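You operate a simulated robot arm through the tools that you are given. There is no shell and no other tool. Be economical: measure what you need, move in short steps, check, and stop when the job is done.

Carry out the task below with a simulated two-armed robot. There is one attempt and no reset: what you move stays moved.

Task
Set the four cushion gauges on the cabinet next to press C to 3.5 bar.

It is judged by the outcome, as a careful person would: the job done as asked, and still so three seconds after it is handed in. It fails if anything else is knocked over, pushed out of place, dropped, spilled or broken.

Robot
Two 7-joint arms with fingered hands on one trunk that stands fixed in place. Base frame: the origin is at the foot of the trunk, x ahead of it, y to its left, z up. Units: m, degrees, N and s.
The left shoulder is at [0.059, 0.125, 1.309], the right one opposite. With the tool pointing down near the work surface each hand reaches from about 0.44 to 0.82 m from the base axis, measured 20 degrees to its own side. Payload 3.7 kg a hand.
The tool frame of a hand sits at the grasp point between the pads (the TCP): z along the fingers, y along the line on which they close. The tips reach 0.025 m beyond it. Largest opening 0.088 m; the body of the gripper starts 0.029 m behind the TCP. The gripper is a hand of 5 fingers: y runs from the thumb to the fingers, the wrist lies at [-0.013, -0.097, -0.162] in the tool frame, and closing takes about 1.5 s.
Orientation is told as [roll, pitch, yaw] about the base's x, y, z axes, in that order, counted from this pose: with the fingers straight down and the wrist toward the robot, the tool's x, y and z point along [0, 1, 0], [1, 0, 0] and [0, 0, -1] of the base frame.

Tools
- The arms move only by the tool step_arm. It takes "left_series", "right_series" or both (then of equal length, played together; a hand with none holds still); each is a list of rows, each an object (a shift or turn left out is 0, a gripper value left out holds the last) with "travel": the shift along the tool's x, y, z in m, a list of three; "turn": the turn, a rotation vector about the tool's x, y, z in degrees, a list of three. In form: [{"travel": [x, y, z], "turn": [rx, ry, rz]}, ...]. A call has 1 to 8 rows; each row shifts and turns the commanded pose from where the row before left it, along the tool's axes as they then stand. "left_grip" and "right_grip" are, for a hand that has rows, the opening, from 0 (shut) to 1 (fully open), set as the call begins (left out, the last holds). Each row takes 0.2 s and may step no farther than 0.05 m and 8.6 degrees from the row before; otherwise, or with a gripper value out of range, the whole call is refused. Where a pose cannot be reached the arm comes as near as it can. A force on the tool above 40 N (or 10 N above the force at the start of the call, whichever is more), or a blocked arm, ends the call early, and 0.2 s more pass. Each finger travels about 0.045 m/s and halts on what it meets, pressing with about 27 N; the grip force reading is that of the motor and also rises with nothing between the fingers. The clock runs only during rows and for 0.2 s after the last one: add rows that do not move to give the fingers time. It gives the time, the measured TCP pose, the force on the tool (base axes), the opening and the grip force at its end, in the units of the frame above (readings bear some noise), with the torque about the TCP (base axes, N m) and any sound that the robot's microphone picked up, and new pictures: "views" is both (left out), scene, wrist or none (wrist: the cameras of the hands that moved).
- Cameras (640 x 400 px; columns grow to the right, rows downward): "scene" is now at [0.1152, -0.0455, 1.4888]; the picture's right is [-0.51, -0.86, 0.00], its down [-0.21, 0.12, -0.97] and it looks along [0.83, -0.50, -0.24] (base axes); focal length 214 px, centre (320, 200). "left" rides on the left gripper at [-0.059, -0.079, -0.105] in its tool frame; the picture's right is [-0.73, -0.32, 0.61], its down [0.62, -0.68, 0.38] and it looks along [0.29, 0.66, 0.70] (tool axes); focal length 234 px, centre (320, 200). "right" rides on the right gripper at [0.059, -0.079, -0.105] in its tool frame; the picture's right is [-0.73, 0.32, -0.61], its down [-0.62, -0.68, 0.38] and it looks along [-0.29, 0.66, 0.70] (tool axes); focal length 234 px, centre (320, 200). There is no depth. A picture from a camera that has moved, and an enlarged one, comes with that camera's place and axes in the base frame and with its lens. The place of the scene camera against the robot may be out by one fixed shift of up to 0.025 m in any direction.
- raise_lower(by): slides the trunk up (or, below 0, down) by that many m; the arms and the scene camera ride with it, the base frame stays. It gives what a move gives, with no picture.
- move_fingers(index, middle, ring, little, thumb_bend, thumb_turn, hand): sets how far each is bent, from 0 (flat) to 1 (curled in); at 0.3 the hand is open as for a grip, at 0.7 the pads meet at the TCP. One left out holds its place. A second passes; each finger stops where it meets its share of the squeeze, and holds until it gets a number again. A gripper value or a shape takes the hand back. It gives what a move gives, with no picture; readings hold the bend of each and the force on index, middle, ring, little, thumb and palm. thumb_turn goes from beside the hand (0) to across from the fingers (1), as for a grip.
- preshape(shape, hand): the hand has 5 fingers and takes this shape, open, in about a second: jaw (thumb against the fingers, like two jaws); tri (thumb and two fingers); tip (a fingertip pinch); poke (one finger out to press); point (the index stretched); flat (the hand flat); cup (the hand cupped); fist (a fist). The gripper value then closes the fingers along that shape, each until it touches; the sizes above hold for jaw. It gives what a move gives, with no picture.
- aim_head(pan, tilt): turns the head with the scene camera to pan (to the left, within 80 degrees either way) and tilt (down, from -29 to 69), counted from straight ahead of the robot. It gives what a move gives, and a new picture of the scene camera.
- zoom(camera, box): a new picture of the part [left, top, right, bottom] of that camera's present view, enlarged. No time passes.
- hand_in(): hands the job in; it is judged then, once.

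Go step by step. Nothing tells you positions but the pictures and the camera data: compare them with the known pose of the tool, close in by small moves and look again before you grip or let go. The budget is 120 turns and 200 pictures, counting those below and the enlarged ones. Unless the task says otherwise, let go and move clear before handing in, and close with one line.

The tools are called after "Request:" as name(argument=value, ...) on one line, values as JSON. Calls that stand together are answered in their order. step_arm: Moves the arms, as the interface text tells. Its arguments: {"type":"object","properties":{"left_series":{"type":"array","items":{"type":"object","properties":{"travel":{"type":"array","items":{"type":"number"}},"turn":{"type":"array","items":{"type":"number"}}}}},"left_grip":{"type":"number"},"right_series":{"type":"array","items":{"type":"object","properties":{"travel":{"type":"array","items":{"type":"number"}},"turn":{"type":"array","items":{"type":"number"}}}}},"right_grip":{"type":"number"},"views":{"type":"string","enum":["both","scene","wrist","none"]}},"required":[]} The other tools are called the same way: raise_lower (by) slides the trunk up or down; preshape (shape, hand) gives the hand a shape; move_fingers (index, middle, ring, little, thumb_bend, thumb_turn, hand) moves the fingers one by one; aim_head (pan, tilt) turns the head that bears the scene camera; zoom (camera, box) takes an enlarged picture of a part of a camera's view; hand_in () hands the job in.

At the start:

```text
t: 0.0
left_tool_pos: [0.4279, -0.0555, 1.5615]
left_orientation: [-0.1, 0.0, 0.1]
left_contact_force: [0.9, 0.4, -0.1]
left_torque: [0.0, -0.01, 0.02]
left_opening: 0.0879
left_grip_force: 0.1
left_shape: jaw
left_bend: [0.3, 0.3, 0.3, 0.3, 0.3, 0.98]
left_finger forces: [0.0, 0.0, 0.0, 0.1, 0.0, 0.1]
right_tool_pos: [0.2384, -0.3593, 1.5841]
right_orientation: [0.0, 0.0, 0.0]
right_contact_force: [-0.1, 0.0, 1.3]
right_torque: [0.06, 0.01, -0.03]
right_opening: 0.0877
right_grip_force: 0.0
right_shape: jaw
right_bend: [0.3, 0.3, 0.3, 0.3, 0.3, 0.98]
right_finger forces: [0.1, 0.0, 0.1, 0.0, 0.0, 0.0]
trunk travel left (down, up): [-0.325, 0.09]
head pan, tilt: [-30.7, 13.8]
```

scene: 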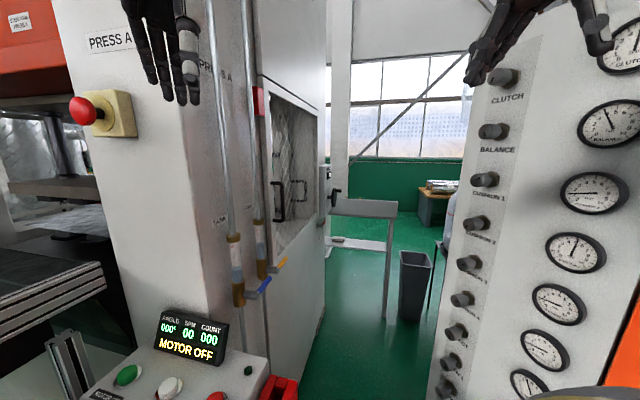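
right: 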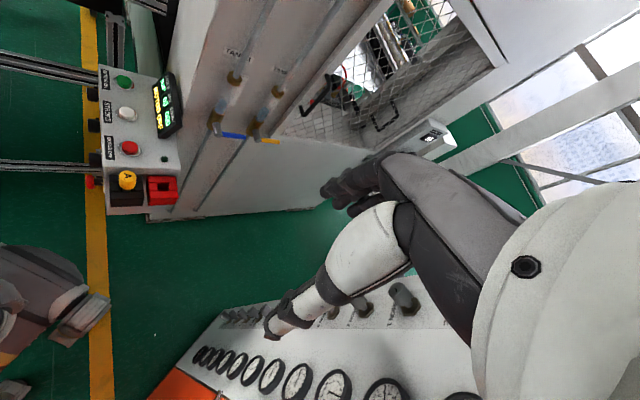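
left: 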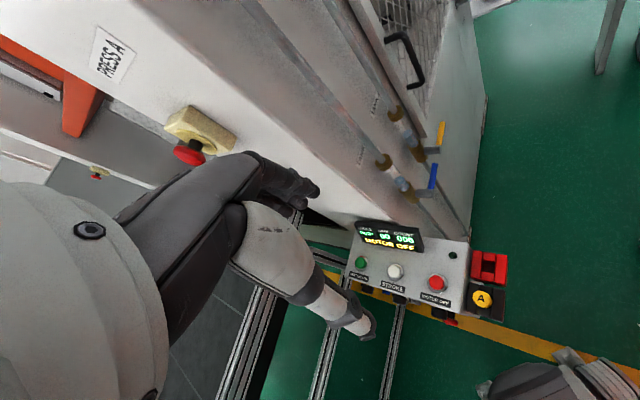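

I see press A on the left and a cabinet with regulator knobs and gauges on the right. I'll turn the head toward the cabinet to see its labels.

Request:
aim_head(pan=-65, tilt=15)

Request:
aim_head(pan=20, tilt=15)

```text
t: 1.0
left_tool_pos: [0.4273, -0.0569, 1.5618]
left_orientation: [-0.1, 0.0, 0.2]
left_contact_force: [-0.3, 1.2, 0.3]
left_torque: [0.04, 0.01, -0.02]
left_opening: 0.0877
left_grip_force: 0.0
left_shape: jaw
left_bend: [0.3, 0.3, 0.3, 0.3, 0.3, 0.98]
left_finger forces: [0.0, 0.0, 0.0, 0.0, 0.0, 0.0]
right_tool_pos: [0.2381, -0.3596, 1.5833]
right_orientation: [0.0, 0.0, 0.0]
right_contact_force: [-1.5, 0.3, 0.5]
right_torque: [0.05, 0.01, -0.03]
right_opening: 0.0874
right_grip_force: 0.2
right_shape: jaw
right_bend: [0.3, 0.3, 0.3, 0.3, 0.3, 0.98]
right_finger forces: [0.1, 0.0, 0.0, 0.0, 0.0, 0.0]
trunk travel left (down, up): [-0.325, 0.09]
head pan, tilt: [-65.0, 15.0]
camera scene: at [0.0745, -0.0824, 1.4869], right [-0.91, -0.42, 0.0], down [-0.11, 0.23, -0.97], along [0.41, -0.88, -0.26], focal length 214 px, centre (320, 200)
```

scene: 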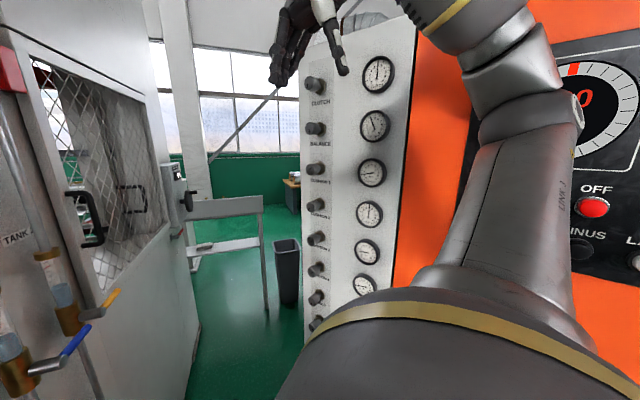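

```text
t: 2.6
left_tool_pos: [0.4274, -0.0574, 1.5614]
left_orientation: [-0.1, -0.1, 0.2]
left_contact_force: [-0.1, -0.1, -0.5]
left_torque: [0.0, -0.01, 0.02]
left_opening: 0.0875
left_grip_force: 0.0
left_shape: jaw
left_bend: [0.3, 0.3, 0.3, 0.3, 0.3, 0.98]
left_finger forces: [0.0, 0.0, 0.1, 0.1, 0.1, 0.1]
right_tool_pos: [0.2394, -0.3593, 1.5831]
right_orientation: [0.1, 0.0, 0.0]
right_contact_force: [0.3, 0.4, 0.8]
right_torque: [0.02, 0.06, 0.0]
right_opening: 0.0875
right_grip_force: 0.0
right_shape: jaw
right_bend: [0.3, 0.3, 0.3, 0.3, 0.3, 0.98]
right_finger forces: [0.0, 0.0, 0.0, 0.0, 0.0, 0.0]
trunk travel left (down, up): [-0.325, 0.09]
head pan, tilt: [20.0, 15.0]
camera scene: at [0.1228, 0.0341, 1.4869], right [0.34, -0.94, 0.0], down [-0.24, -0.09, -0.97], along [0.91, 0.33, -0.26], focal length 214 px, centre (320, 200)
```

scene: 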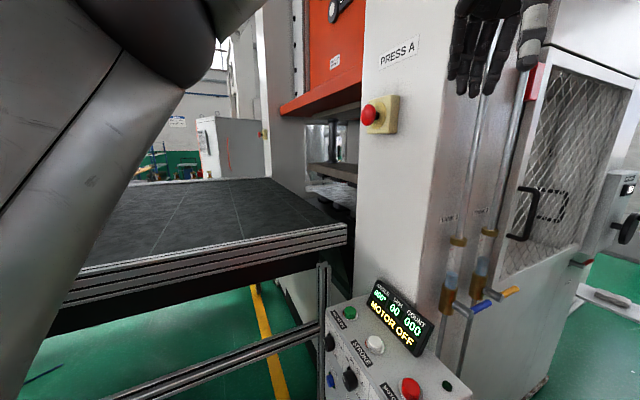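

The gauge cabinet is to the right beside an orange machine. I'll look lower there.

Request:
aim_head(pan=-50, tilt=40)

Request:
aim_head(pan=-80, tilt=5)

```text
t: 4.0
left_tool_pos: [0.4311, -0.0559, 1.5599]
left_orientation: [-0.2, 0.4, 0.2]
left_contact_force: [0.4, 0.2, -0.3]
left_torque: [-0.01, 0.05, 0.02]
left_opening: 0.0877
left_grip_force: 0.2
left_shape: jaw
left_bend: [0.3, 0.3, 0.3, 0.3, 0.3, 0.98]
left_finger forces: [0.1, 0.0, 0.1, 0.0, 0.0, 0.0]
right_tool_pos: [0.239, -0.3605, 1.5849]
right_orientation: [0.0, 0.0, -0.1]
right_contact_force: [-0.3, -1.3, 0.8]
right_torque: [0.0, 0.0, 0.01]
right_opening: 0.0877
right_grip_force: 0.1
right_shape: jaw
right_bend: [0.3, 0.3, 0.3, 0.3, 0.3, 0.98]
right_finger forces: [0.0, 0.0, 0.0, 0.0, 0.0, 0.0]
trunk travel left (down, up): [-0.325, 0.09]
head pan, tilt: [-50.0, 40.0]
camera scene: at [0.1266, -0.0008, 1.4686], right [-0.03, -1.0, 0.0], down [-0.44, 0.01, -0.9], along [0.9, -0.03, -0.44], focal length 214 px, centre (320, 200)
```

scene: 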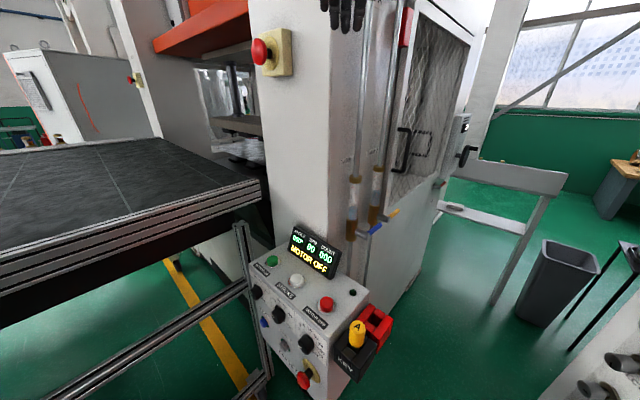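

```text
t: 5.0
left_tool_pos: [0.4257, -0.0571, 1.5621]
left_orientation: [0.0, -0.1, 0.1]
left_contact_force: [-1.1, 0.0, -0.1]
left_torque: [0.0, -0.03, -0.02]
left_opening: 0.0878
left_grip_force: 0.0
left_shape: jaw
left_bend: [0.3, 0.3, 0.3, 0.3, 0.3, 0.98]
left_finger forces: [0.0, 0.0, 0.0, 0.0, 0.0, 0.0]
right_tool_pos: [0.2382, -0.3589, 1.5849]
right_orientation: [-0.1, 0.0, 0.0]
right_contact_force: [0.1, -0.7, 0.8]
right_torque: [0.0, 0.01, -0.01]
right_opening: 0.0878
right_grip_force: 0.2
right_shape: jaw
right_bend: [0.3, 0.3, 0.3, 0.3, 0.3, 0.98]
right_finger forces: [0.1, 0.0, 0.1, 0.0, 0.1, 0.0]
trunk travel left (down, up): [-0.325, 0.09]
head pan, tilt: [-80.0, 5.0]
camera scene: at [0.0516, -0.0876, 1.5031], right [-0.98, -0.19, 0.0], down [-0.02, 0.09, -1.0], along [0.18, -0.98, -0.09], focal length 214 px, centre (320, 200)
```

scene: 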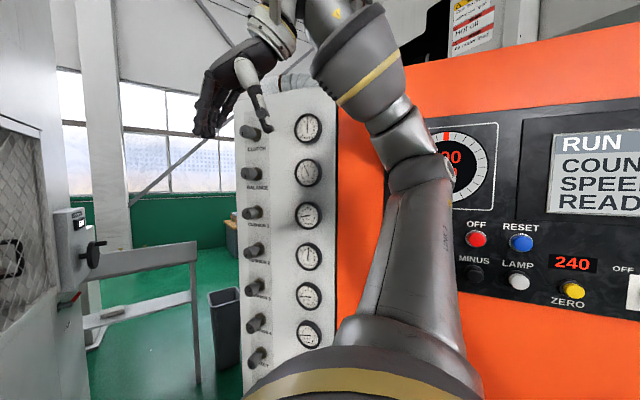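

The camera lags on large turns; I'll look down at the lower half of the cabinet.

Request:
aim_head(pan=-62, tilt=35)

Request:
zoom(camera="scene", box=[220, 0, 460, 150])

Request:
zoom(camera="scene", box=[220, 130, 460, 280])

```text
t: 6.0
left_tool_pos: [0.4276, -0.0573, 1.5615]
left_orientation: [-0.2, 0.0, 0.0]
left_contact_force: [-0.1, -0.6, 0.5]
left_torque: [0.02, 0.04, 0.01]
left_opening: 0.0877
left_grip_force: 0.0
left_shape: jaw
left_bend: [0.3, 0.3, 0.3, 0.3, 0.3, 0.98]
left_finger forces: [0.0, 0.0, 0.1, 0.1, 0.0, 0.0]
right_tool_pos: [0.2381, -0.3594, 1.5854]
right_orientation: [0.1, 0.0, 0.0]
right_contact_force: [-0.4, 0.3, -0.3]
right_torque: [-0.04, 0.0, 0.01]
right_opening: 0.0874
right_grip_force: 0.1
right_shape: jaw
right_bend: [0.3, 0.3, 0.3, 0.3, 0.3, 0.98]
right_finger forces: [0.1, 0.1, 0.1, 0.0, 0.0, 0.1]
trunk travel left (down, up): [-0.325, 0.09]
head pan, tilt: [-62.0, 35.0]
camera scene: at [0.0762, -0.0755, 1.455], right [-0.88, -0.47, 0.0], down [-0.27, 0.51, -0.82], along [0.38, -0.72, -0.57], focal length 214 px, centre (320, 200)
```

scene: 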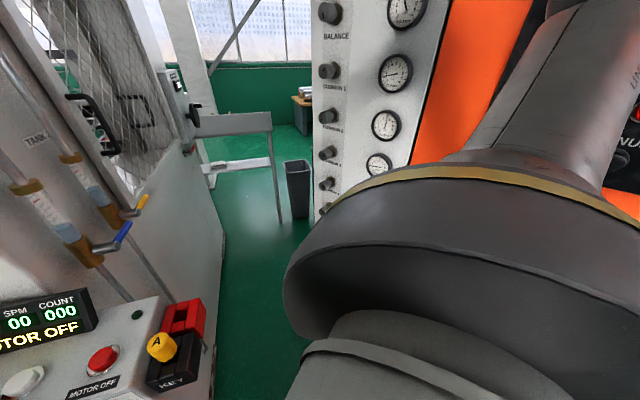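

```text
2.67 times, centred on (340, 75) of scene
camera zoom: at [0.0762, -0.0755, 1.455], right [-0.88, -0.47, 0.0], down [-0.27, 0.51, -0.82], along [0.38, -0.72, -0.57], focal length 572 px, centre (267, 533)
```

zoom: 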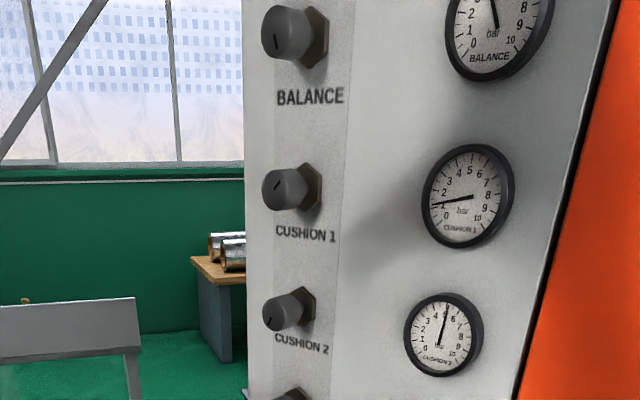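

```text
2.67 times, centred on (340, 205) of scene
camera zoom: at [0.0762, -0.0755, 1.455], right [-0.88, -0.47, 0.0], down [-0.27, 0.51, -0.82], along [0.38, -0.72, -0.57], focal length 572 px, centre (267, 187)
```

zoom: 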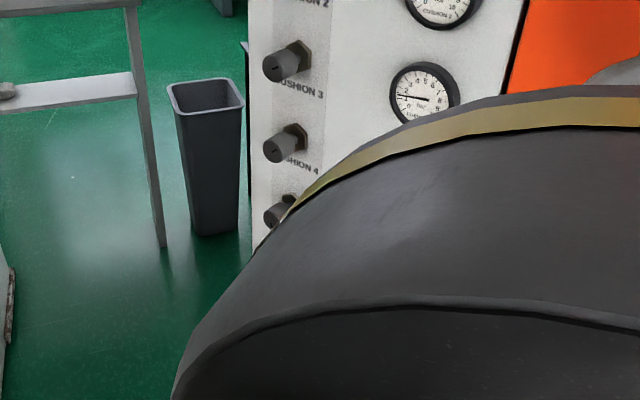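

This cabinet has Clutch, Balance and Cushion 1–4 knobs with gauges. I'll get a clean pair of views at two trunk heights to triangulate the knobs.

Request:
aim_head(pan=-70, tilt=15)

Request:
raise_lower(by=-0.2)

Request:
aim_head(pan=-70, tilt=15)

```text
t: 6.8
left_tool_pos: [0.4281, -0.0574, 1.5608]
left_orientation: [-0.1, 0.0, 0.1]
left_contact_force: [0.3, 0.1, 0.3]
left_torque: [0.01, -0.02, -0.01]
left_opening: 0.0877
left_grip_force: 0.0
left_shape: jaw
left_bend: [0.3, 0.3, 0.3, 0.3, 0.3, 0.98]
left_finger forces: [0.0, 0.0, 0.0, 0.0, 0.1, 0.0]
right_tool_pos: [0.2388, -0.3597, 1.5832]
right_orientation: [0.1, 0.0, -0.1]
right_contact_force: [-0.4, -0.2, -0.1]
right_torque: [-0.01, -0.01, -0.01]
right_opening: 0.0875
right_grip_force: 0.1
right_shape: jaw
right_bend: [0.3, 0.3, 0.3, 0.3, 0.3, 0.98]
right_finger forces: [0.0, 0.0, 0.1, 0.0, 0.0, 0.1]
trunk travel left (down, up): [-0.325, 0.09]
head pan, tilt: [-70.0, 15.0]
camera scene: at [0.067, -0.0856, 1.4868], right [-0.94, -0.34, 0.0], down [-0.09, 0.24, -0.97], along [0.33, -0.91, -0.26], focal length 214 px, centre (320, 200)
```

scene: 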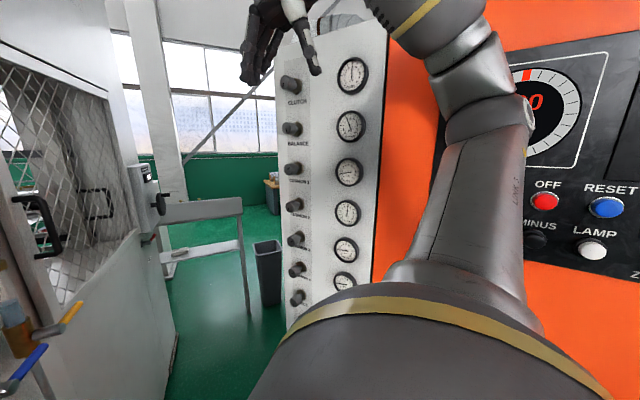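

```text
t: 9.0
left_tool_pos: [0.4769, -0.0577, 1.3349]
left_orientation: [-0.1, 5.5, 0.1]
left_contact_force: [-0.4, 0.4, -0.4]
left_torque: [0.02, -0.02, 0.0]
left_opening: 0.0877
left_grip_force: 0.1
left_shape: jaw
left_bend: [0.3, 0.3, 0.3, 0.3, 0.3, 0.98]
left_finger forces: [0.0, 0.0, 0.1, 0.0, 0.0, 0.0]
right_tool_pos: [0.2363, -0.3592, 1.3848]
right_orientation: [0.1, -0.2, 0.1]
right_contact_force: [0.7, 0.0, 0.1]
right_torque: [-0.02, -0.03, 0.0]
right_opening: 0.0877
right_grip_force: 0.0
right_shape: jaw
right_bend: [0.3, 0.3, 0.3, 0.3, 0.3, 0.98]
right_finger forces: [0.0, 0.1, 0.0, 0.0, 0.0, 0.0]
trunk travel left (down, up): [-0.125, 0.29]
head pan, tilt: [-70.0, 15.0]
```

```text
t: 9.6
left_tool_pos: [0.4764, -0.0575, 1.3321]
left_orientation: [-0.2, 5.7, 0.2]
left_contact_force: [0.3, -0.6, 0.4]
left_torque: [0.04, 0.01, -0.02]
left_opening: 0.0878
left_grip_force: 0.0
left_shape: jaw
left_bend: [0.3, 0.3, 0.3, 0.3, 0.3, 0.98]
left_finger forces: [0.0, 0.1, 0.1, 0.0, 0.0, 0.1]
right_tool_pos: [0.2393, -0.3596, 1.3847]
right_orientation: [0.0, 0.0, 0.0]
right_contact_force: [0.2, 0.2, -0.4]
right_torque: [-0.07, 0.02, 0.03]
right_opening: 0.0875
right_grip_force: 0.3
right_shape: jaw
right_bend: [0.3, 0.3, 0.3, 0.3, 0.3, 0.98]
right_finger forces: [0.0, 0.0, 0.1, 0.0, 0.0, 0.0]
trunk travel left (down, up): [-0.125, 0.29]
head pan, tilt: [-70.0, 15.0]
camera scene: at [0.2489, -0.0855, 1.2718], right [-0.94, -0.34, 0.0], down [-0.09, 0.24, -0.97], along [0.33, -0.91, -0.26], focal length 214 px, centre (320, 200)
```

scene: 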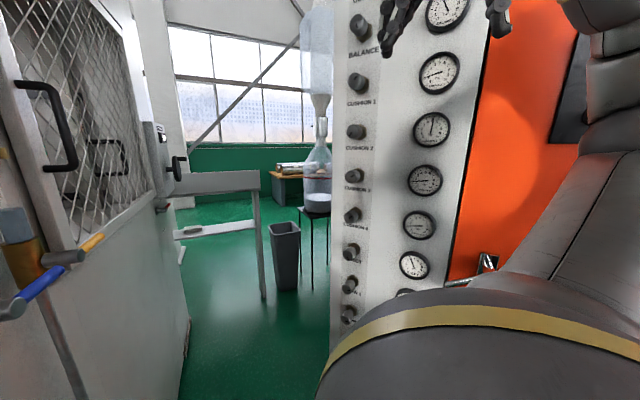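

Triangulation puts the cushion knobs at about x 0.36, y −0.67, z 1.415 / 1.30 / 1.184 / 1.07, with gauges about 0.18 m toward −x. I'll form a three-finger hand and rotate it to point at the cabinet, while checking the left side for another cabinet.

Request:
aim_head(pan=60, tilt=5)

Request:
preshape(hand="right", shape="tri")

Request:
aim_head(pan=-70, tilt=5)

Request:
step_arm(right_series=[{"turn": [0, -8.5, 0]}, {"turn": [0, -8.5, 0]}, {"turn": [0, -8.5, 0]}, {"turn": [0, -8.5, 0]}, {"turn": [0, -8.5, 0]}, {"turn": [0, -8.5, 0]}], views="scene")

```text
t: 11.7
left_tool_pos: [0.4788, -0.0553, 1.3342]
left_orientation: [-0.3, 5.7, 0.3]
left_contact_force: [0.4, 0.0, -0.1]
left_torque: [-0.03, 0.01, -0.02]
left_opening: 0.0876
left_grip_force: 0.0
left_shape: jaw
left_bend: [0.3, 0.3, 0.3, 0.3, 0.3, 0.98]
left_finger forces: [0.0, 0.0, 0.0, 0.0, 0.0, 0.1]
right_tool_pos: [0.2385, -0.3601, 1.3832]
right_orientation: [-0.1, -0.1, 0.0]
right_contact_force: [-0.9, -0.7, 0.4]
right_torque: [0.0, 0.01, 0.0]
right_opening: 0.0876
right_grip_force: 0.0
right_shape: jaw
right_bend: [0.3, 0.3, 0.3, 0.3, 0.3, 0.98]
right_finger forces: [0.0, 0.0, 0.1, 0.1, 0.0, 0.0]
trunk travel left (down, up): [-0.125, 0.29]
head pan, tilt: [60.0, 5.0]
camera scene: at [0.3096, -0.003, 1.2816], right [-0.06, -1.0, 0.0], down [-0.16, 0.01, -0.99], along [0.99, -0.06, -0.16], focal length 214 px, centre (320, 200)
```

scene: 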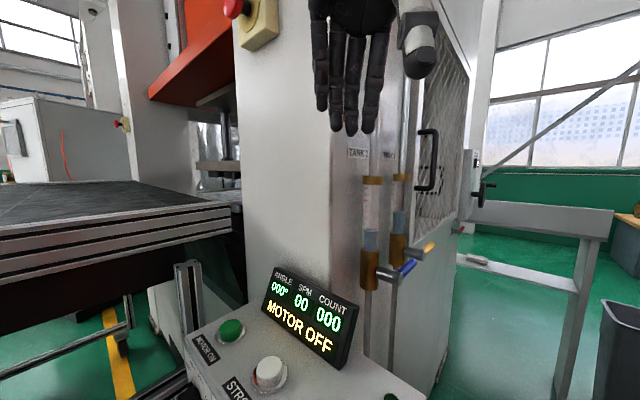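

```text
t: 12.6
left_tool_pos: [0.4778, -0.0547, 1.3346]
left_orientation: [-0.4, 5.7, 0.3]
left_contact_force: [-0.5, 0.1, 0.3]
left_torque: [0.02, -0.03, -0.04]
left_opening: 0.0878
left_grip_force: 0.0
left_shape: jaw
left_bend: [0.3, 0.3, 0.3, 0.3, 0.3, 0.98]
left_finger forces: [0.0, 0.0, 0.1, 0.0, 0.0, 0.0]
right_tool_pos: [0.2382, -0.3605, 1.3833]
right_orientation: [-0.1, 0.0, 0.0]
right_contact_force: [0.3, 0.4, -0.1]
right_torque: [-0.04, -0.02, -0.02]
right_opening: 0.0874
right_grip_force: 0.1
right_shape: tri
right_bend: [0.3, 0.3, 0.99, 0.99, 0.3, 0.98]
right_finger forces: [0.1, 0.0, 0.0, 0.0, 0.0, 0.0]
trunk travel left (down, up): [-0.125, 0.29]
head pan, tilt: [60.0, 5.0]
```

```text
t: 14.7
left_tool_pos: [0.4778, -0.0567, 1.3329]
left_orientation: [-0.1, 5.7, 0.1]
left_contact_force: [-0.8, -0.4, -0.6]
left_torque: [-0.01, 0.01, 0.01]
left_opening: 0.0875
left_grip_force: 0.1
left_shape: jaw
left_bend: [0.3, 0.3, 0.3, 0.3, 0.3, 0.98]
left_finger forces: [0.1, 0.0, 0.1, 0.0, 0.0, 0.1]
right_tool_pos: [0.2386, -0.3588, 1.3828]
right_orientation: [-0.1, 0.0, 0.0]
right_contact_force: [-1.8, 0.7, 0.3]
right_torque: [0.03, -0.01, 0.01]
right_opening: 0.0874
right_grip_force: 0.0
right_shape: tri
right_bend: [0.3, 0.3, 0.99, 0.99, 0.3, 0.98]
right_finger forces: [0.1, 0.0, 0.1, 0.0, 0.1, 0.0]
trunk travel left (down, up): [-0.125, 0.29]
head pan, tilt: [-70.0, 5.0]
camera scene: at [0.2484, -0.084, 1.288], right [-0.94, -0.34, 0.0], down [-0.03, 0.08, -1.0], along [0.34, -0.94, -0.09], focal length 214 px, centre (320, 200)
```

scene: 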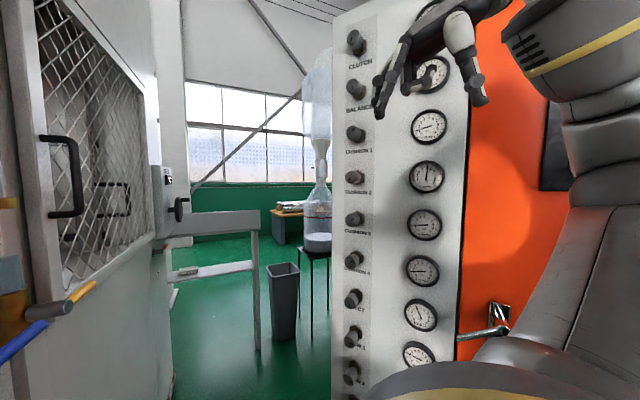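

```text
t: 16.1
left_tool_pos: [0.477, -0.0574, 1.3325]
left_orientation: [-0.1, 5.7, 0.2]
left_contact_force: [-0.4, 0.9, -1.4]
left_torque: [-0.01, -0.01, 0.03]
left_opening: 0.0876
left_grip_force: 0.1
left_shape: jaw
left_bend: [0.3, 0.3, 0.3, 0.3, 0.3, 0.98]
left_finger forces: [0.0, 0.0, 0.0, 0.0, 0.1, 0.0]
right_tool_pos: [0.2741, -0.3152, 1.3469]
right_orientation: [-51.0, -0.1, 0.0]
right_contact_force: [0.2, -0.1, 0.4]
right_torque: [0.01, -0.01, 0.02]
right_opening: 0.0876
right_grip_force: 0.0
right_shape: tri
right_bend: [0.3, 0.3, 0.99, 0.99, 0.3, 0.98]
right_finger forces: [0.0, 0.1, 0.1, 0.0, 0.0, 0.0]
right hand out of reach, approached as far as the arm can: row 2, 3, 4, 5, 6
trunk travel left (down, up): [-0.125, 0.29]
head pan, tilt: [-70.0, 5.0]
camera scene: at [0.2486, -0.0838, 1.2879], right [-0.94, -0.34, 0.0], down [-0.03, 0.08, -1.0], along [0.34, -0.94, -0.09], focal length 214 px, centre (320, 200)
```

scene: 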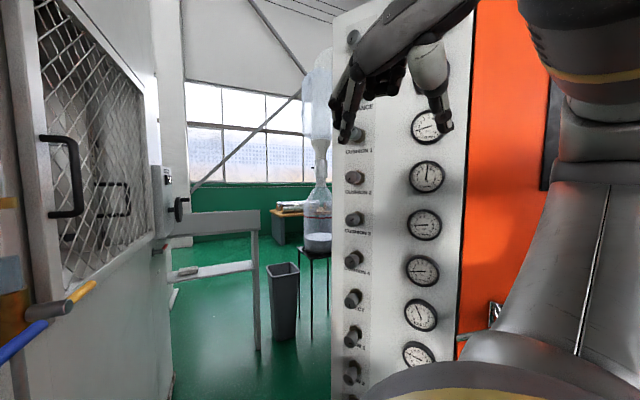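

The turn is nearly there but too close to the body. I'll move out while finishing the turn, and zoom to read the labels.

Request:
step_arm(right_series=[{"travel": [-0.031, 0, 0.039]}, {"turn": [0, -8.5, 0]}, {"turn": [0, -8.5, 0]}, {"turn": [0, -8.5, 0]}, {"turn": [0, -8.5, 0]}, {"turn": [0, -5, 0]}, {"travel": [0, 0.04, 0.03]}, {"travel": [0, 0.04, 0.03]}], views="both")

Request:
zoom(camera="scene", box=[300, 100, 500, 225])

Request:
zoom(camera="scene", box=[300, 225, 500, 350])

```text
t: 17.9
left_tool_pos: [0.4749, -0.0573, 1.3345]
left_orientation: [-0.2, 5.4, 0.0]
left_contact_force: [-1.0, 0.3, 1.5]
left_torque: [0.01, 0.0, -0.03]
left_opening: 0.0879
left_grip_force: 0.0
left_shape: jaw
left_bend: [0.3, 0.3, 0.3, 0.3, 0.3, 0.98]
left_finger forces: [0.0, 0.0, 0.0, 0.0, 0.0, 0.1]
right_tool_pos: [0.3818, -0.316, 1.3291]
right_orientation: [-90.1, -0.7, 0.2]
right_contact_force: [-0.2, -0.6, -0.2]
right_torque: [0.02, 0.02, 0.05]
right_opening: 0.0879
right_grip_force: 0.0
right_shape: tri
right_bend: [0.3, 0.3, 0.99, 0.99, 0.3, 0.98]
right_finger forces: [0.1, 0.1, 0.1, 0.0, 0.0, 0.0]
right hand out of reach, approached as far as the arm can: row 1, 2, 3, 4, 5, 6, 7
trunk travel left (down, up): [-0.125, 0.29]
head pan, tilt: [-70.0, 5.0]
camera scene: at [0.2457, -0.0844, 1.2888], right [-0.94, -0.34, 0.0], down [-0.03, 0.08, -1.0], along [0.34, -0.94, -0.09], focal length 214 px, centre (320, 200)
camera right: at [0.3021, -0.2111, 1.2707], right [0.31, 0.61, 0.73], down [-0.69, -0.38, 0.62], along [0.66, -0.69, 0.3], focal length 234 px, centre (320, 200)
```

scene: 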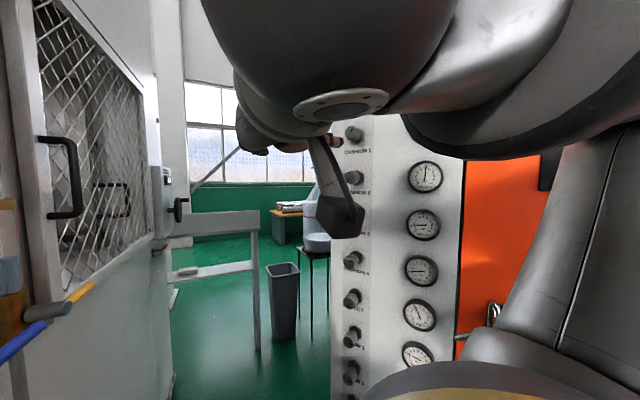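
right: 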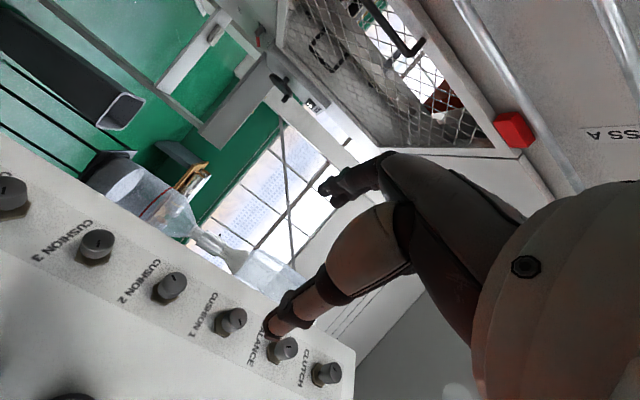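

```text
3.20 times, centred on (400, 162) of scene
camera zoom: at [0.2457, -0.0844, 1.2888], right [-0.94, -0.34, 0.0], down [-0.03, 0.08, -1.0], along [0.34, -0.94, -0.09], focal length 686 px, centre (64, 320)
```

zoom: 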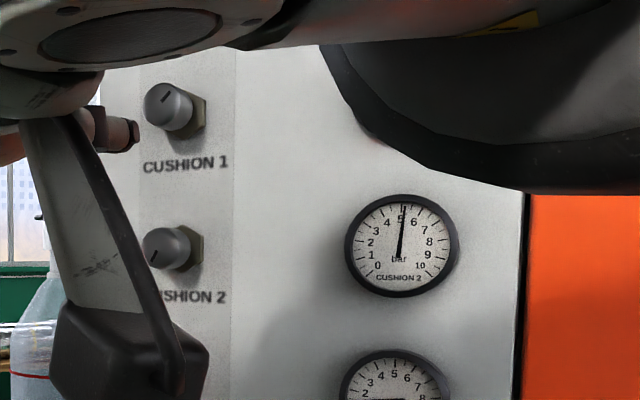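

```text
3.20 times, centred on (400, 288) of scene
camera zoom: at [0.2457, -0.0844, 1.2888], right [-0.94, -0.34, 0.0], down [-0.03, 0.08, -1.0], along [0.34, -0.94, -0.09], focal length 686 px, centre (64, -80)
```

zoom: 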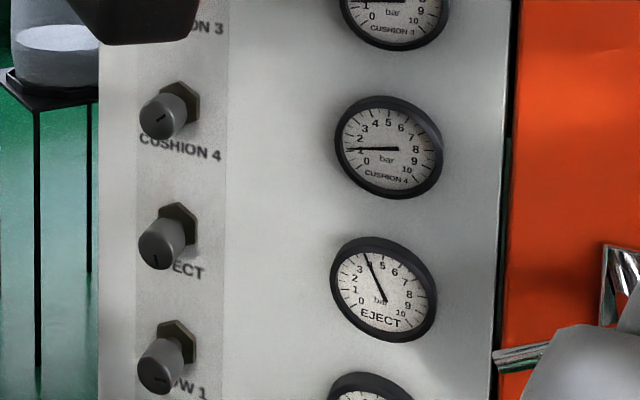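

I see Cushion 1–4 with Eject and others below; gauges read about 1.3, 5.1, 1.7 and 1.2. I'll roll the hand about its axis so that its wrist camera will look toward the gauges.

Request:
step_arm(right_series=[{"turn": [0, 0, 8.5]}, {"turn": [0, 0, 8.5]}, {"turn": [0, 0, 8.5]}, {"turn": [0, 0, 8.5]}, {"turn": [0, 0, 8.5]}, {"turn": [0, 0, 8.5]}, {"turn": [0, 0, 8.5]}, {"turn": [0, 0, 8.5]}], views="scene")

Request:
step_arm(right_series=[{"turn": [0, 0, 8.5]}, {"turn": [0, 0, 8.5]}, {"turn": [0, 0, 8.5]}, {"turn": [0, 0, 8.5]}, {"turn": [0, 0, 8.5]}, {"turn": [0, 0, 8.5]}, {"turn": [0, 0, 8.5]}], views="both")

```text
t: 19.7
left_tool_pos: [0.4779, -0.0565, 1.3332]
left_orientation: [0.0, 5.7, 0.0]
left_contact_force: [-1.0, -0.1, -1.7]
left_torque: [0.0, -0.01, 0.0]
left_opening: 0.0879
left_grip_force: 0.1
left_shape: jaw
left_bend: [0.3, 0.3, 0.3, 0.3, 0.3, 0.98]
left_finger forces: [0.0, 0.0, 0.1, 0.0, 0.0, 0.1]
right_tool_pos: [0.3993, -0.3542, 1.4074]
right_orientation: [-90.2, -68.0, 0.2]
right_contact_force: [0.5, 0.5, 0.7]
right_torque: [0.0, 0.0, 0.0]
right_opening: 0.088
right_grip_force: 0.1
right_shape: tri
right_bend: [0.3, 0.3, 0.99, 0.99, 0.3, 0.98]
right_finger forces: [0.1, 0.0, 0.1, 0.0, 0.0, 0.0]
right hand out of reach, approached as far as the arm can: row 1, 2, 3, 4, 5, 6, 7, 8
trunk travel left (down, up): [-0.125, 0.29]
head pan, tilt: [-70.0, 5.0]
camera scene: at [0.2483, -0.0843, 1.2879], right [-0.94, -0.34, 0.0], down [-0.03, 0.08, -1.0], along [0.34, -0.94, -0.09], focal length 214 px, centre (320, 200)
```

scene: 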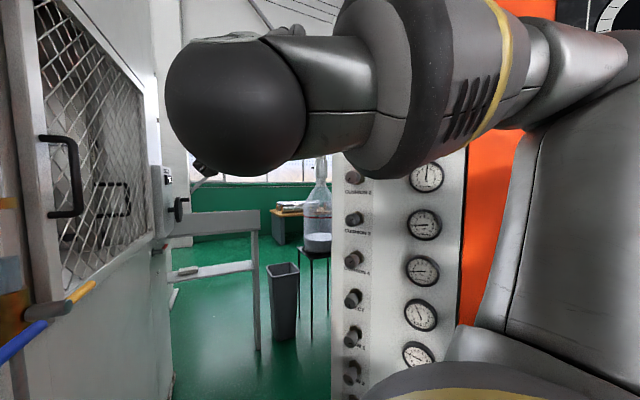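

```text
t: 21.3
left_tool_pos: [0.4767, -0.0578, 1.3328]
left_orientation: [0.0, 5.7, 0.1]
left_contact_force: [0.6, 0.2, 0.1]
left_torque: [-0.01, 0.01, -0.02]
left_opening: 0.0878
left_grip_force: 0.0
left_shape: jaw
left_bend: [0.3, 0.3, 0.3, 0.3, 0.3, 0.98]
left_finger forces: [0.0, 0.1, 0.0, 0.0, 0.0, 0.1]
right_tool_pos: [0.354, -0.5013, 1.5162]
right_orientation: [90.1, -52.5, -180.0]
right_contact_force: [0.8, -0.5, 0.0]
right_torque: [0.03, 0.0, 0.01]
right_opening: 0.0878
right_grip_force: 0.0
right_shape: tri
right_bend: [0.3, 0.3, 0.99, 0.99, 0.3, 0.98]
right_finger forces: [0.0, 0.0, 0.0, 0.0, 0.0, 0.0]
right hand out of reach, approached as far as the arm can: row 1, 2, 3, 4, 5, 6, 7
trunk travel left (down, up): [-0.125, 0.29]
head pan, tilt: [-70.0, 5.0]
camera scene: at [0.2485, -0.0842, 1.2879], right [-0.94, -0.34, 0.0], down [-0.03, 0.08, -1.0], along [0.34, -0.94, -0.09], focal length 214 px, centre (320, 200)
camera right: at [0.4475, -0.3961, 1.4897], right [-0.77, 0.61, -0.19], down [-0.08, -0.38, -0.92], along [-0.63, -0.7, 0.34], focal length 234 px, centre (320, 200)
```

scene: 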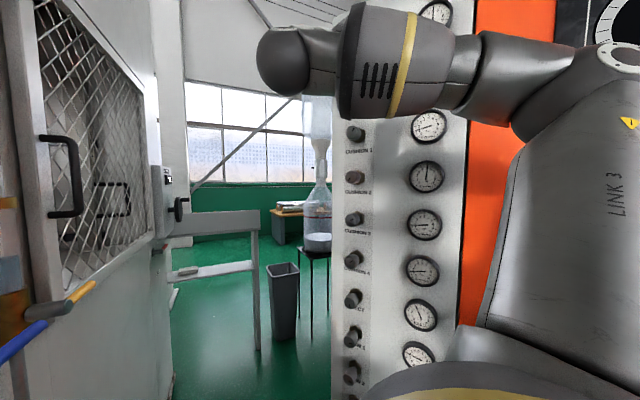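
right: 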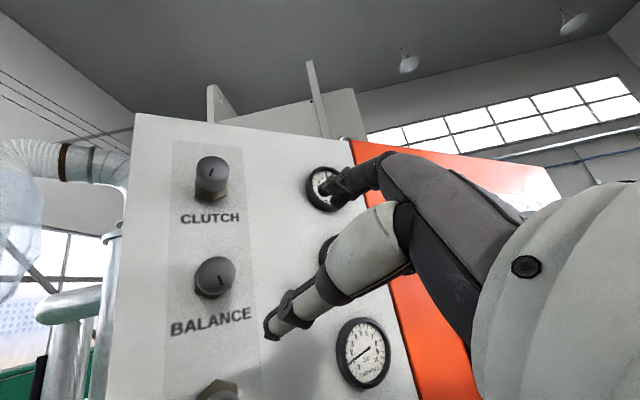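

The wrist camera now looks toward the gauges. I'll move closer to the Cushion 1 knob and yaw to face the panel.

Request:
step_arm(right_series=[{"travel": [0.02, 0.0, 0.04]}, {"travel": [0.03, -0.01, 0.03]}, {"travel": [0.03, -0.01, 0.02]}, {"turn": [-4.3, -5.5, 0]}, {"turn": [-4.3, -5.5, 0]}, {"turn": [-4.3, -5.5, 0]}, {}], views="both")

```text
t: 22.9
left_tool_pos: [0.4772, -0.0574, 1.3325]
left_orientation: [0.0, 5.6, 0.1]
left_contact_force: [-0.3, -0.2, -0.5]
left_torque: [0.01, 0.03, 0.02]
left_opening: 0.0875
left_grip_force: 0.0
left_shape: jaw
left_bend: [0.3, 0.3, 0.3, 0.3, 0.3, 0.98]
left_finger forces: [0.0, 0.1, 0.0, 0.0, 0.1, 0.1]
right_tool_pos: [0.4293, -0.5921, 1.5499]
right_orientation: [90.3, -52.4, 158.8]
right_contact_force: [-0.2, 0.6, 0.1]
right_torque: [0.0, -0.01, 0.06]
right_opening: 0.0879
right_grip_force: 0.0
right_shape: tri
right_bend: [0.3, 0.3, 0.99, 0.99, 0.3, 0.98]
right_finger forces: [0.1, 0.0, 0.1, 0.0, 0.0, 0.0]
trunk travel left (down, up): [-0.125, 0.29]
head pan, tilt: [-70.0, 5.0]
camera scene: at [0.2479, -0.0839, 1.2882], right [-0.94, -0.34, 0.0], down [-0.03, 0.08, -1.0], along [0.34, -0.94, -0.09], focal length 214 px, centre (320, 200)
camera right: at [0.5544, -0.5276, 1.5239], right [-0.5, 0.84, -0.19], down [-0.21, -0.33, -0.92], along [-0.84, -0.42, 0.35], focal length 234 px, centre (320, 200)
```

scene: 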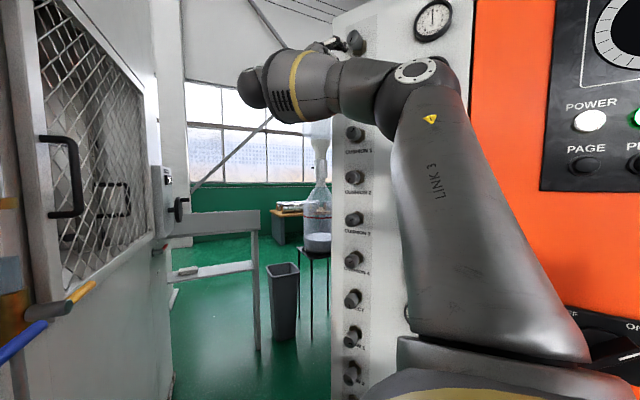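
right: 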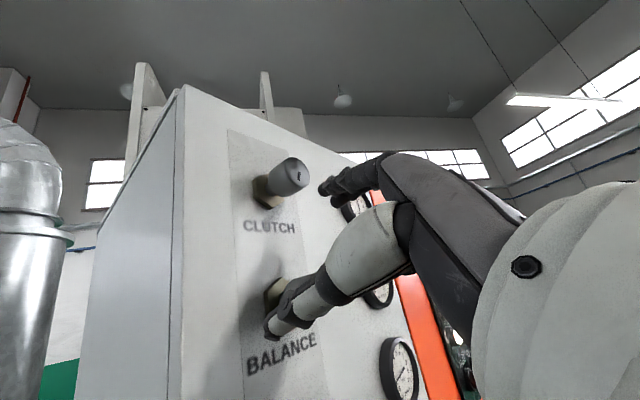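

The hand is in front of the Balance knob. I'll back off slightly, correct the yaw to about −10°, and go down to Cushion 1 level.

Request:
step_arm(right_series=[{"travel": [0, 0, -0.04]}, {"turn": [3.35, 4.35, 0]}, {"turn": [3.35, 4.35, 0], "travel": [-0.024, 0.018, 0]}, {"travel": [-0.022, -0.029, 0]}, {"travel": [-0.022, -0.029, 0]}, {"travel": [-0.022, -0.029, 0]}, {"travel": [-0.022, -0.029, 0]}, {}], views="both")

```text
t: 24.7
left_tool_pos: [0.4782, -0.057, 1.334]
left_orientation: [-0.2, 5.7, 0.2]
left_contact_force: [-0.5, -0.6, -1.1]
left_torque: [0.03, -0.02, 0.0]
left_opening: 0.0876
left_grip_force: 0.0
left_shape: jaw
left_bend: [0.3, 0.3, 0.3, 0.3, 0.3, 0.98]
left_finger forces: [0.0, 0.0, 0.1, 0.0, 0.0, 0.0]
right_tool_pos: [0.4141, -0.6126, 1.4313]
right_orientation: [90.3, -52.4, 170.0]
right_contact_force: [0.4, 0.5, 0.5]
right_torque: [-0.02, 0.02, -0.04]
right_opening: 0.0879
right_grip_force: 0.0
right_shape: tri
right_bend: [0.3, 0.3, 0.99, 0.99, 0.3, 0.98]
right_finger forces: [0.1, 0.0, 0.0, 0.0, 0.1, 0.1]
right hand out of reach, approached as far as the arm can: row 1, 5, 6, 7
trunk travel left (down, up): [-0.125, 0.29]
head pan, tilt: [-70.0, 5.0]
camera scene: at [0.2481, -0.0839, 1.2881], right [-0.94, -0.34, 0.0], down [-0.03, 0.08, -1.0], along [0.34, -0.94, -0.09], focal length 214 px, centre (320, 200)
camera right: at [0.5249, -0.5248, 1.4045], right [-0.66, 0.73, -0.19], down [-0.14, -0.37, -0.92], along [-0.74, -0.58, 0.35], focal length 234 px, centre (320, 200)
```

scene: 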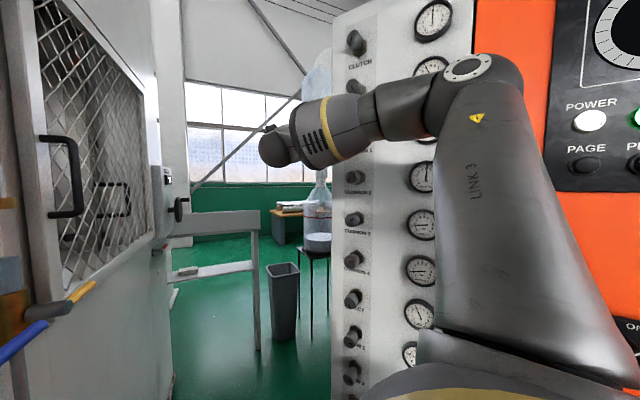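
right: 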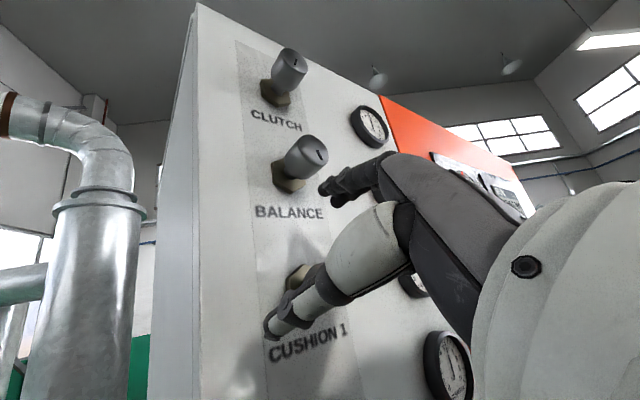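

The arm is cramped at this trunk height. I'll shift the hand clear of the knob column to +x, then raise the trunk.

Request:
step_arm(right_series=[{"travel": [0.028, -0.021, 0]}, {"travel": [0.028, -0.021, 0]}, {"travel": [0.016, -0.012, 0]}, {}], views="none")

Request:
raise_lower(by=0.12)

Request:
step_arm(right_series=[{}])

```text
t: 25.7
left_tool_pos: [0.4756, -0.0572, 1.3334]
left_orientation: [-0.2, 5.7, 0.2]
left_contact_force: [0.0, 0.0, -0.5]
left_torque: [0.03, 0.01, -0.03]
left_opening: 0.0878
left_grip_force: 0.0
left_shape: jaw
left_bend: [0.3, 0.3, 0.3, 0.3, 0.3, 0.98]
left_finger forces: [0.1, 0.0, 0.1, 0.0, 0.0, 0.0]
right_tool_pos: [0.5027, -0.628, 1.4341]
right_orientation: [90.3, -52.4, 169.9]
right_contact_force: [0.9, -0.1, 0.4]
right_torque: [-0.01, -0.04, -0.02]
right_opening: 0.0878
right_grip_force: 0.1
right_shape: tri
right_bend: [0.3, 0.3, 0.99, 0.99, 0.3, 0.98]
right_finger forces: [0.1, 0.0, 0.1, 0.0, 0.1, 0.1]
trunk travel left (down, up): [-0.125, 0.29]
head pan, tilt: [-70.0, 5.0]
```

```text
t: 27.2
left_tool_pos: [0.4798, -0.0565, 1.451]
left_orientation: [0.0, 5.8, 0.1]
left_contact_force: [0.4, -0.3, 0.3]
left_torque: [-0.01, 0.03, -0.01]
left_opening: 0.0876
left_grip_force: 0.1
left_shape: jaw
left_bend: [0.3, 0.3, 0.3, 0.3, 0.3, 0.98]
left_finger forces: [0.0, 0.0, 0.1, 0.1, 0.0, 0.0]
right_tool_pos: [0.5059, -0.6266, 1.5521]
right_orientation: [90.2, -52.7, 169.8]
right_contact_force: [-0.5, -0.1, -0.2]
right_torque: [-0.01, 0.05, -0.02]
right_opening: 0.0878
right_grip_force: 0.1
right_shape: tri
right_bend: [0.3, 0.3, 0.99, 0.99, 0.3, 0.98]
right_finger forces: [0.0, 0.0, 0.1, 0.1, 0.1, 0.0]
trunk travel left (down, up): [-0.245, 0.17]
head pan, tilt: [-70.0, 5.0]
```

```text
t: 27.6
left_tool_pos: [0.4773, -0.0569, 1.4529]
left_orientation: [-0.1, 5.7, 0.1]
left_contact_force: [0.1, 0.5, -0.1]
left_torque: [-0.02, 0.0, -0.02]
left_opening: 0.0879
left_grip_force: 0.0
left_shape: jaw
left_bend: [0.3, 0.3, 0.3, 0.3, 0.3, 0.98]
left_finger forces: [0.0, 0.0, 0.1, 0.0, 0.1, 0.0]
right_tool_pos: [0.5037, -0.6267, 1.5532]
right_orientation: [90.3, -52.4, 169.8]
right_contact_force: [-0.3, 0.2, -0.8]
right_torque: [-0.01, -0.03, 0.01]
right_opening: 0.0879
right_grip_force: 0.0
right_shape: tri
right_bend: [0.3, 0.3, 0.99, 0.99, 0.3, 0.98]
right_finger forces: [0.0, 0.0, 0.0, 0.0, 0.0, 0.0]
trunk travel left (down, up): [-0.245, 0.17]
head pan, tilt: [-70.0, 5.0]
camera scene: at [0.1211, -0.0841, 1.4209], right [-0.94, -0.34, 0.0], down [-0.03, 0.08, -1.0], along [0.34, -0.94, -0.09], focal length 214 px, centre (320, 200)
camera right: at [0.6148, -0.5397, 1.5268], right [-0.66, 0.73, -0.19], down [-0.14, -0.37, -0.92], along [-0.74, -0.58, 0.35], focal length 234 px, centre (320, 200)
```

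scene: 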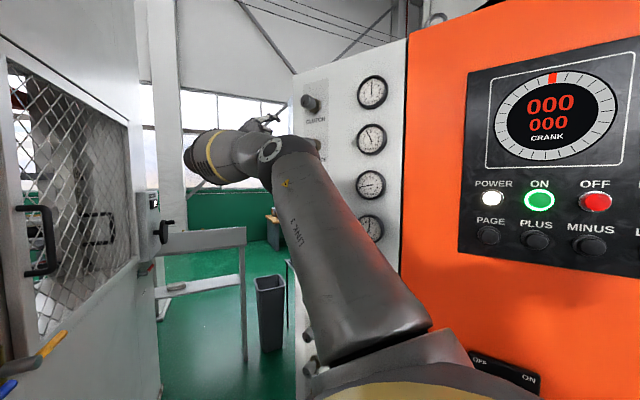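
right: 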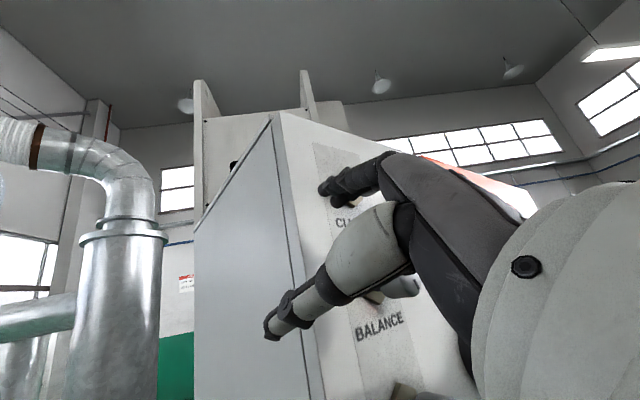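

The scene camera now sees the gauges past the arm. I'll back off and come to the Cushion 1 pre-grasp.

Request:
step_arm(right_series=[{"travel": [0, 0, -0.045]}, {"travel": [-0.022, -0.029, -0.02]}, {"travel": [-0.022, -0.029, 0]}, {"travel": [-0.022, -0.029, 0]}, {"travel": [-0.022, -0.029, 0]}, {"travel": [-0.032, 0.024, 0]}, {"travel": [-0.032, 0.024, 0]}, {}], views="both")

```text
t: 29.4
left_tool_pos: [0.4789, -0.0566, 1.4526]
left_orientation: [-0.1, 5.6, 0.0]
left_contact_force: [0.0, 0.2, 0.4]
left_torque: [0.04, -0.04, 0.0]
left_opening: 0.0875
left_grip_force: 0.0
left_shape: jaw
left_bend: [0.3, 0.3, 0.3, 0.3, 0.3, 0.98]
left_finger forces: [0.1, 0.0, 0.1, 0.0, 0.0, 0.0]
right_tool_pos: [0.4562, -0.6336, 1.4466]
right_orientation: [90.2, -52.7, 170.0]
right_contact_force: [-0.2, -0.2, -0.4]
right_torque: [-0.01, 0.01, 0.01]
right_opening: 0.088
right_grip_force: 0.1
right_shape: tri
right_bend: [0.3, 0.3, 0.99, 0.99, 0.3, 0.98]
right_finger forces: [0.0, 0.1, 0.1, 0.0, 0.0, 0.1]
right hand out of reach, approached as far as the arm can: row 2, 3, 4, 5, 6, 7
trunk travel left (down, up): [-0.245, 0.17]
head pan, tilt: [-70.0, 5.0]
camera scene: at [0.122, -0.084, 1.4206], right [-0.94, -0.34, 0.0], down [-0.03, 0.08, -1.0], along [0.34, -0.94, -0.09], focal length 214 px, centre (320, 200)
camera right: at [0.567, -0.5459, 1.4197], right [-0.66, 0.73, -0.19], down [-0.15, -0.37, -0.92], along [-0.74, -0.58, 0.35], focal length 234 px, centre (320, 200)
```

scene: 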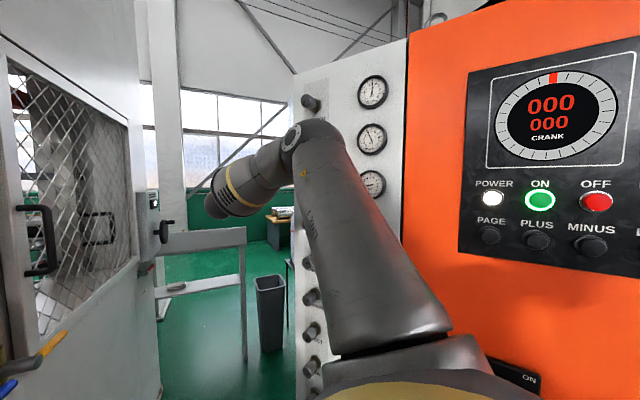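
right: 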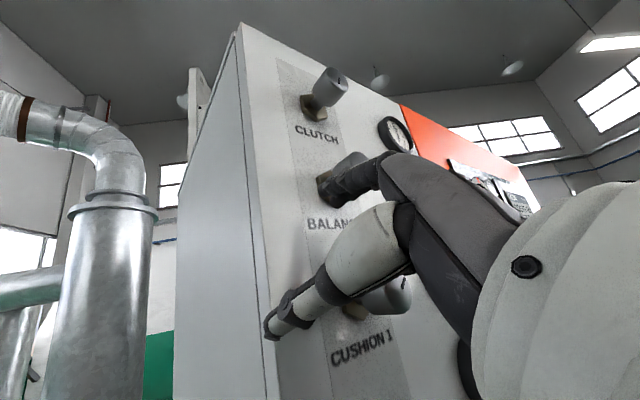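

The current roll keeps the wrist too close to the shoulder. I'll shift clear to +x, then roll further so the fingers side faces the gauges, which should give more room.

Request:
step_arm(right_series=[{"travel": [0.038, -0.03, 0]}, {"travel": [0.038, -0.03, 0]}, {"turn": [0, 0, 8.5]}, {"turn": [0, 0, 8.5]}, {"turn": [0, 0, 8.5]}, {"turn": [0, 0, 8.5]}, {"turn": [0, 0, 8.5]}, {"turn": [0, 0, 8.5]}], views="both")

```text
t: 31.2
left_tool_pos: [0.4774, -0.055, 1.4532]
left_orientation: [-0.1, 5.7, 0.1]
left_contact_force: [0.4, 0.0, 0.9]
left_torque: [0.0, 0.03, -0.02]
left_opening: 0.0877
left_grip_force: 0.1
left_shape: jaw
left_bend: [0.3, 0.3, 0.3, 0.3, 0.3, 0.98]
left_finger forces: [0.0, 0.0, 0.0, 0.1, 0.0, 0.1]
right_tool_pos: [0.5321, -0.6369, 1.3813]
right_orientation: [90.3, -1.3, 170.1]
right_contact_force: [0.1, 0.1, 0.5]
right_torque: [0.04, 0.01, -0.01]
right_opening: 0.0878
right_grip_force: 0.0
right_shape: tri
right_bend: [0.3, 0.3, 0.99, 0.99, 0.3, 0.98]
right_finger forces: [0.1, 0.0, 0.0, 0.1, 0.0, 0.0]
right hand out of reach, approached as far as the arm can: row 4, 5, 6, 7, 8
trunk travel left (down, up): [-0.245, 0.17]
head pan, tilt: [-70.0, 5.0]
camera scene: at [0.1214, -0.0823, 1.421], right [-0.94, -0.34, 0.0], down [-0.03, 0.08, -1.0], along [0.34, -0.94, -0.09], focal length 214 px, centre (320, 200)
camera right: at [0.6278, -0.5459, 1.4379], right [-0.23, 0.65, -0.72], down [0.59, -0.5, -0.64], along [-0.77, -0.57, -0.27], focal length 234 px, centre (320, 200)
```

scene: 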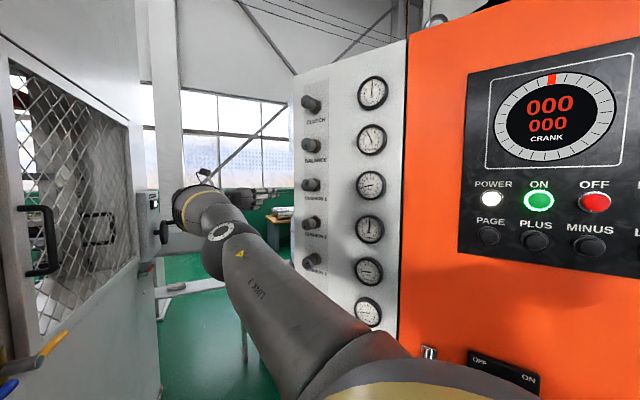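
right: 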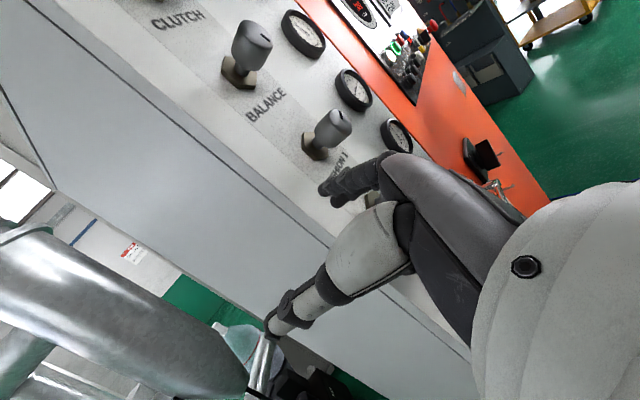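

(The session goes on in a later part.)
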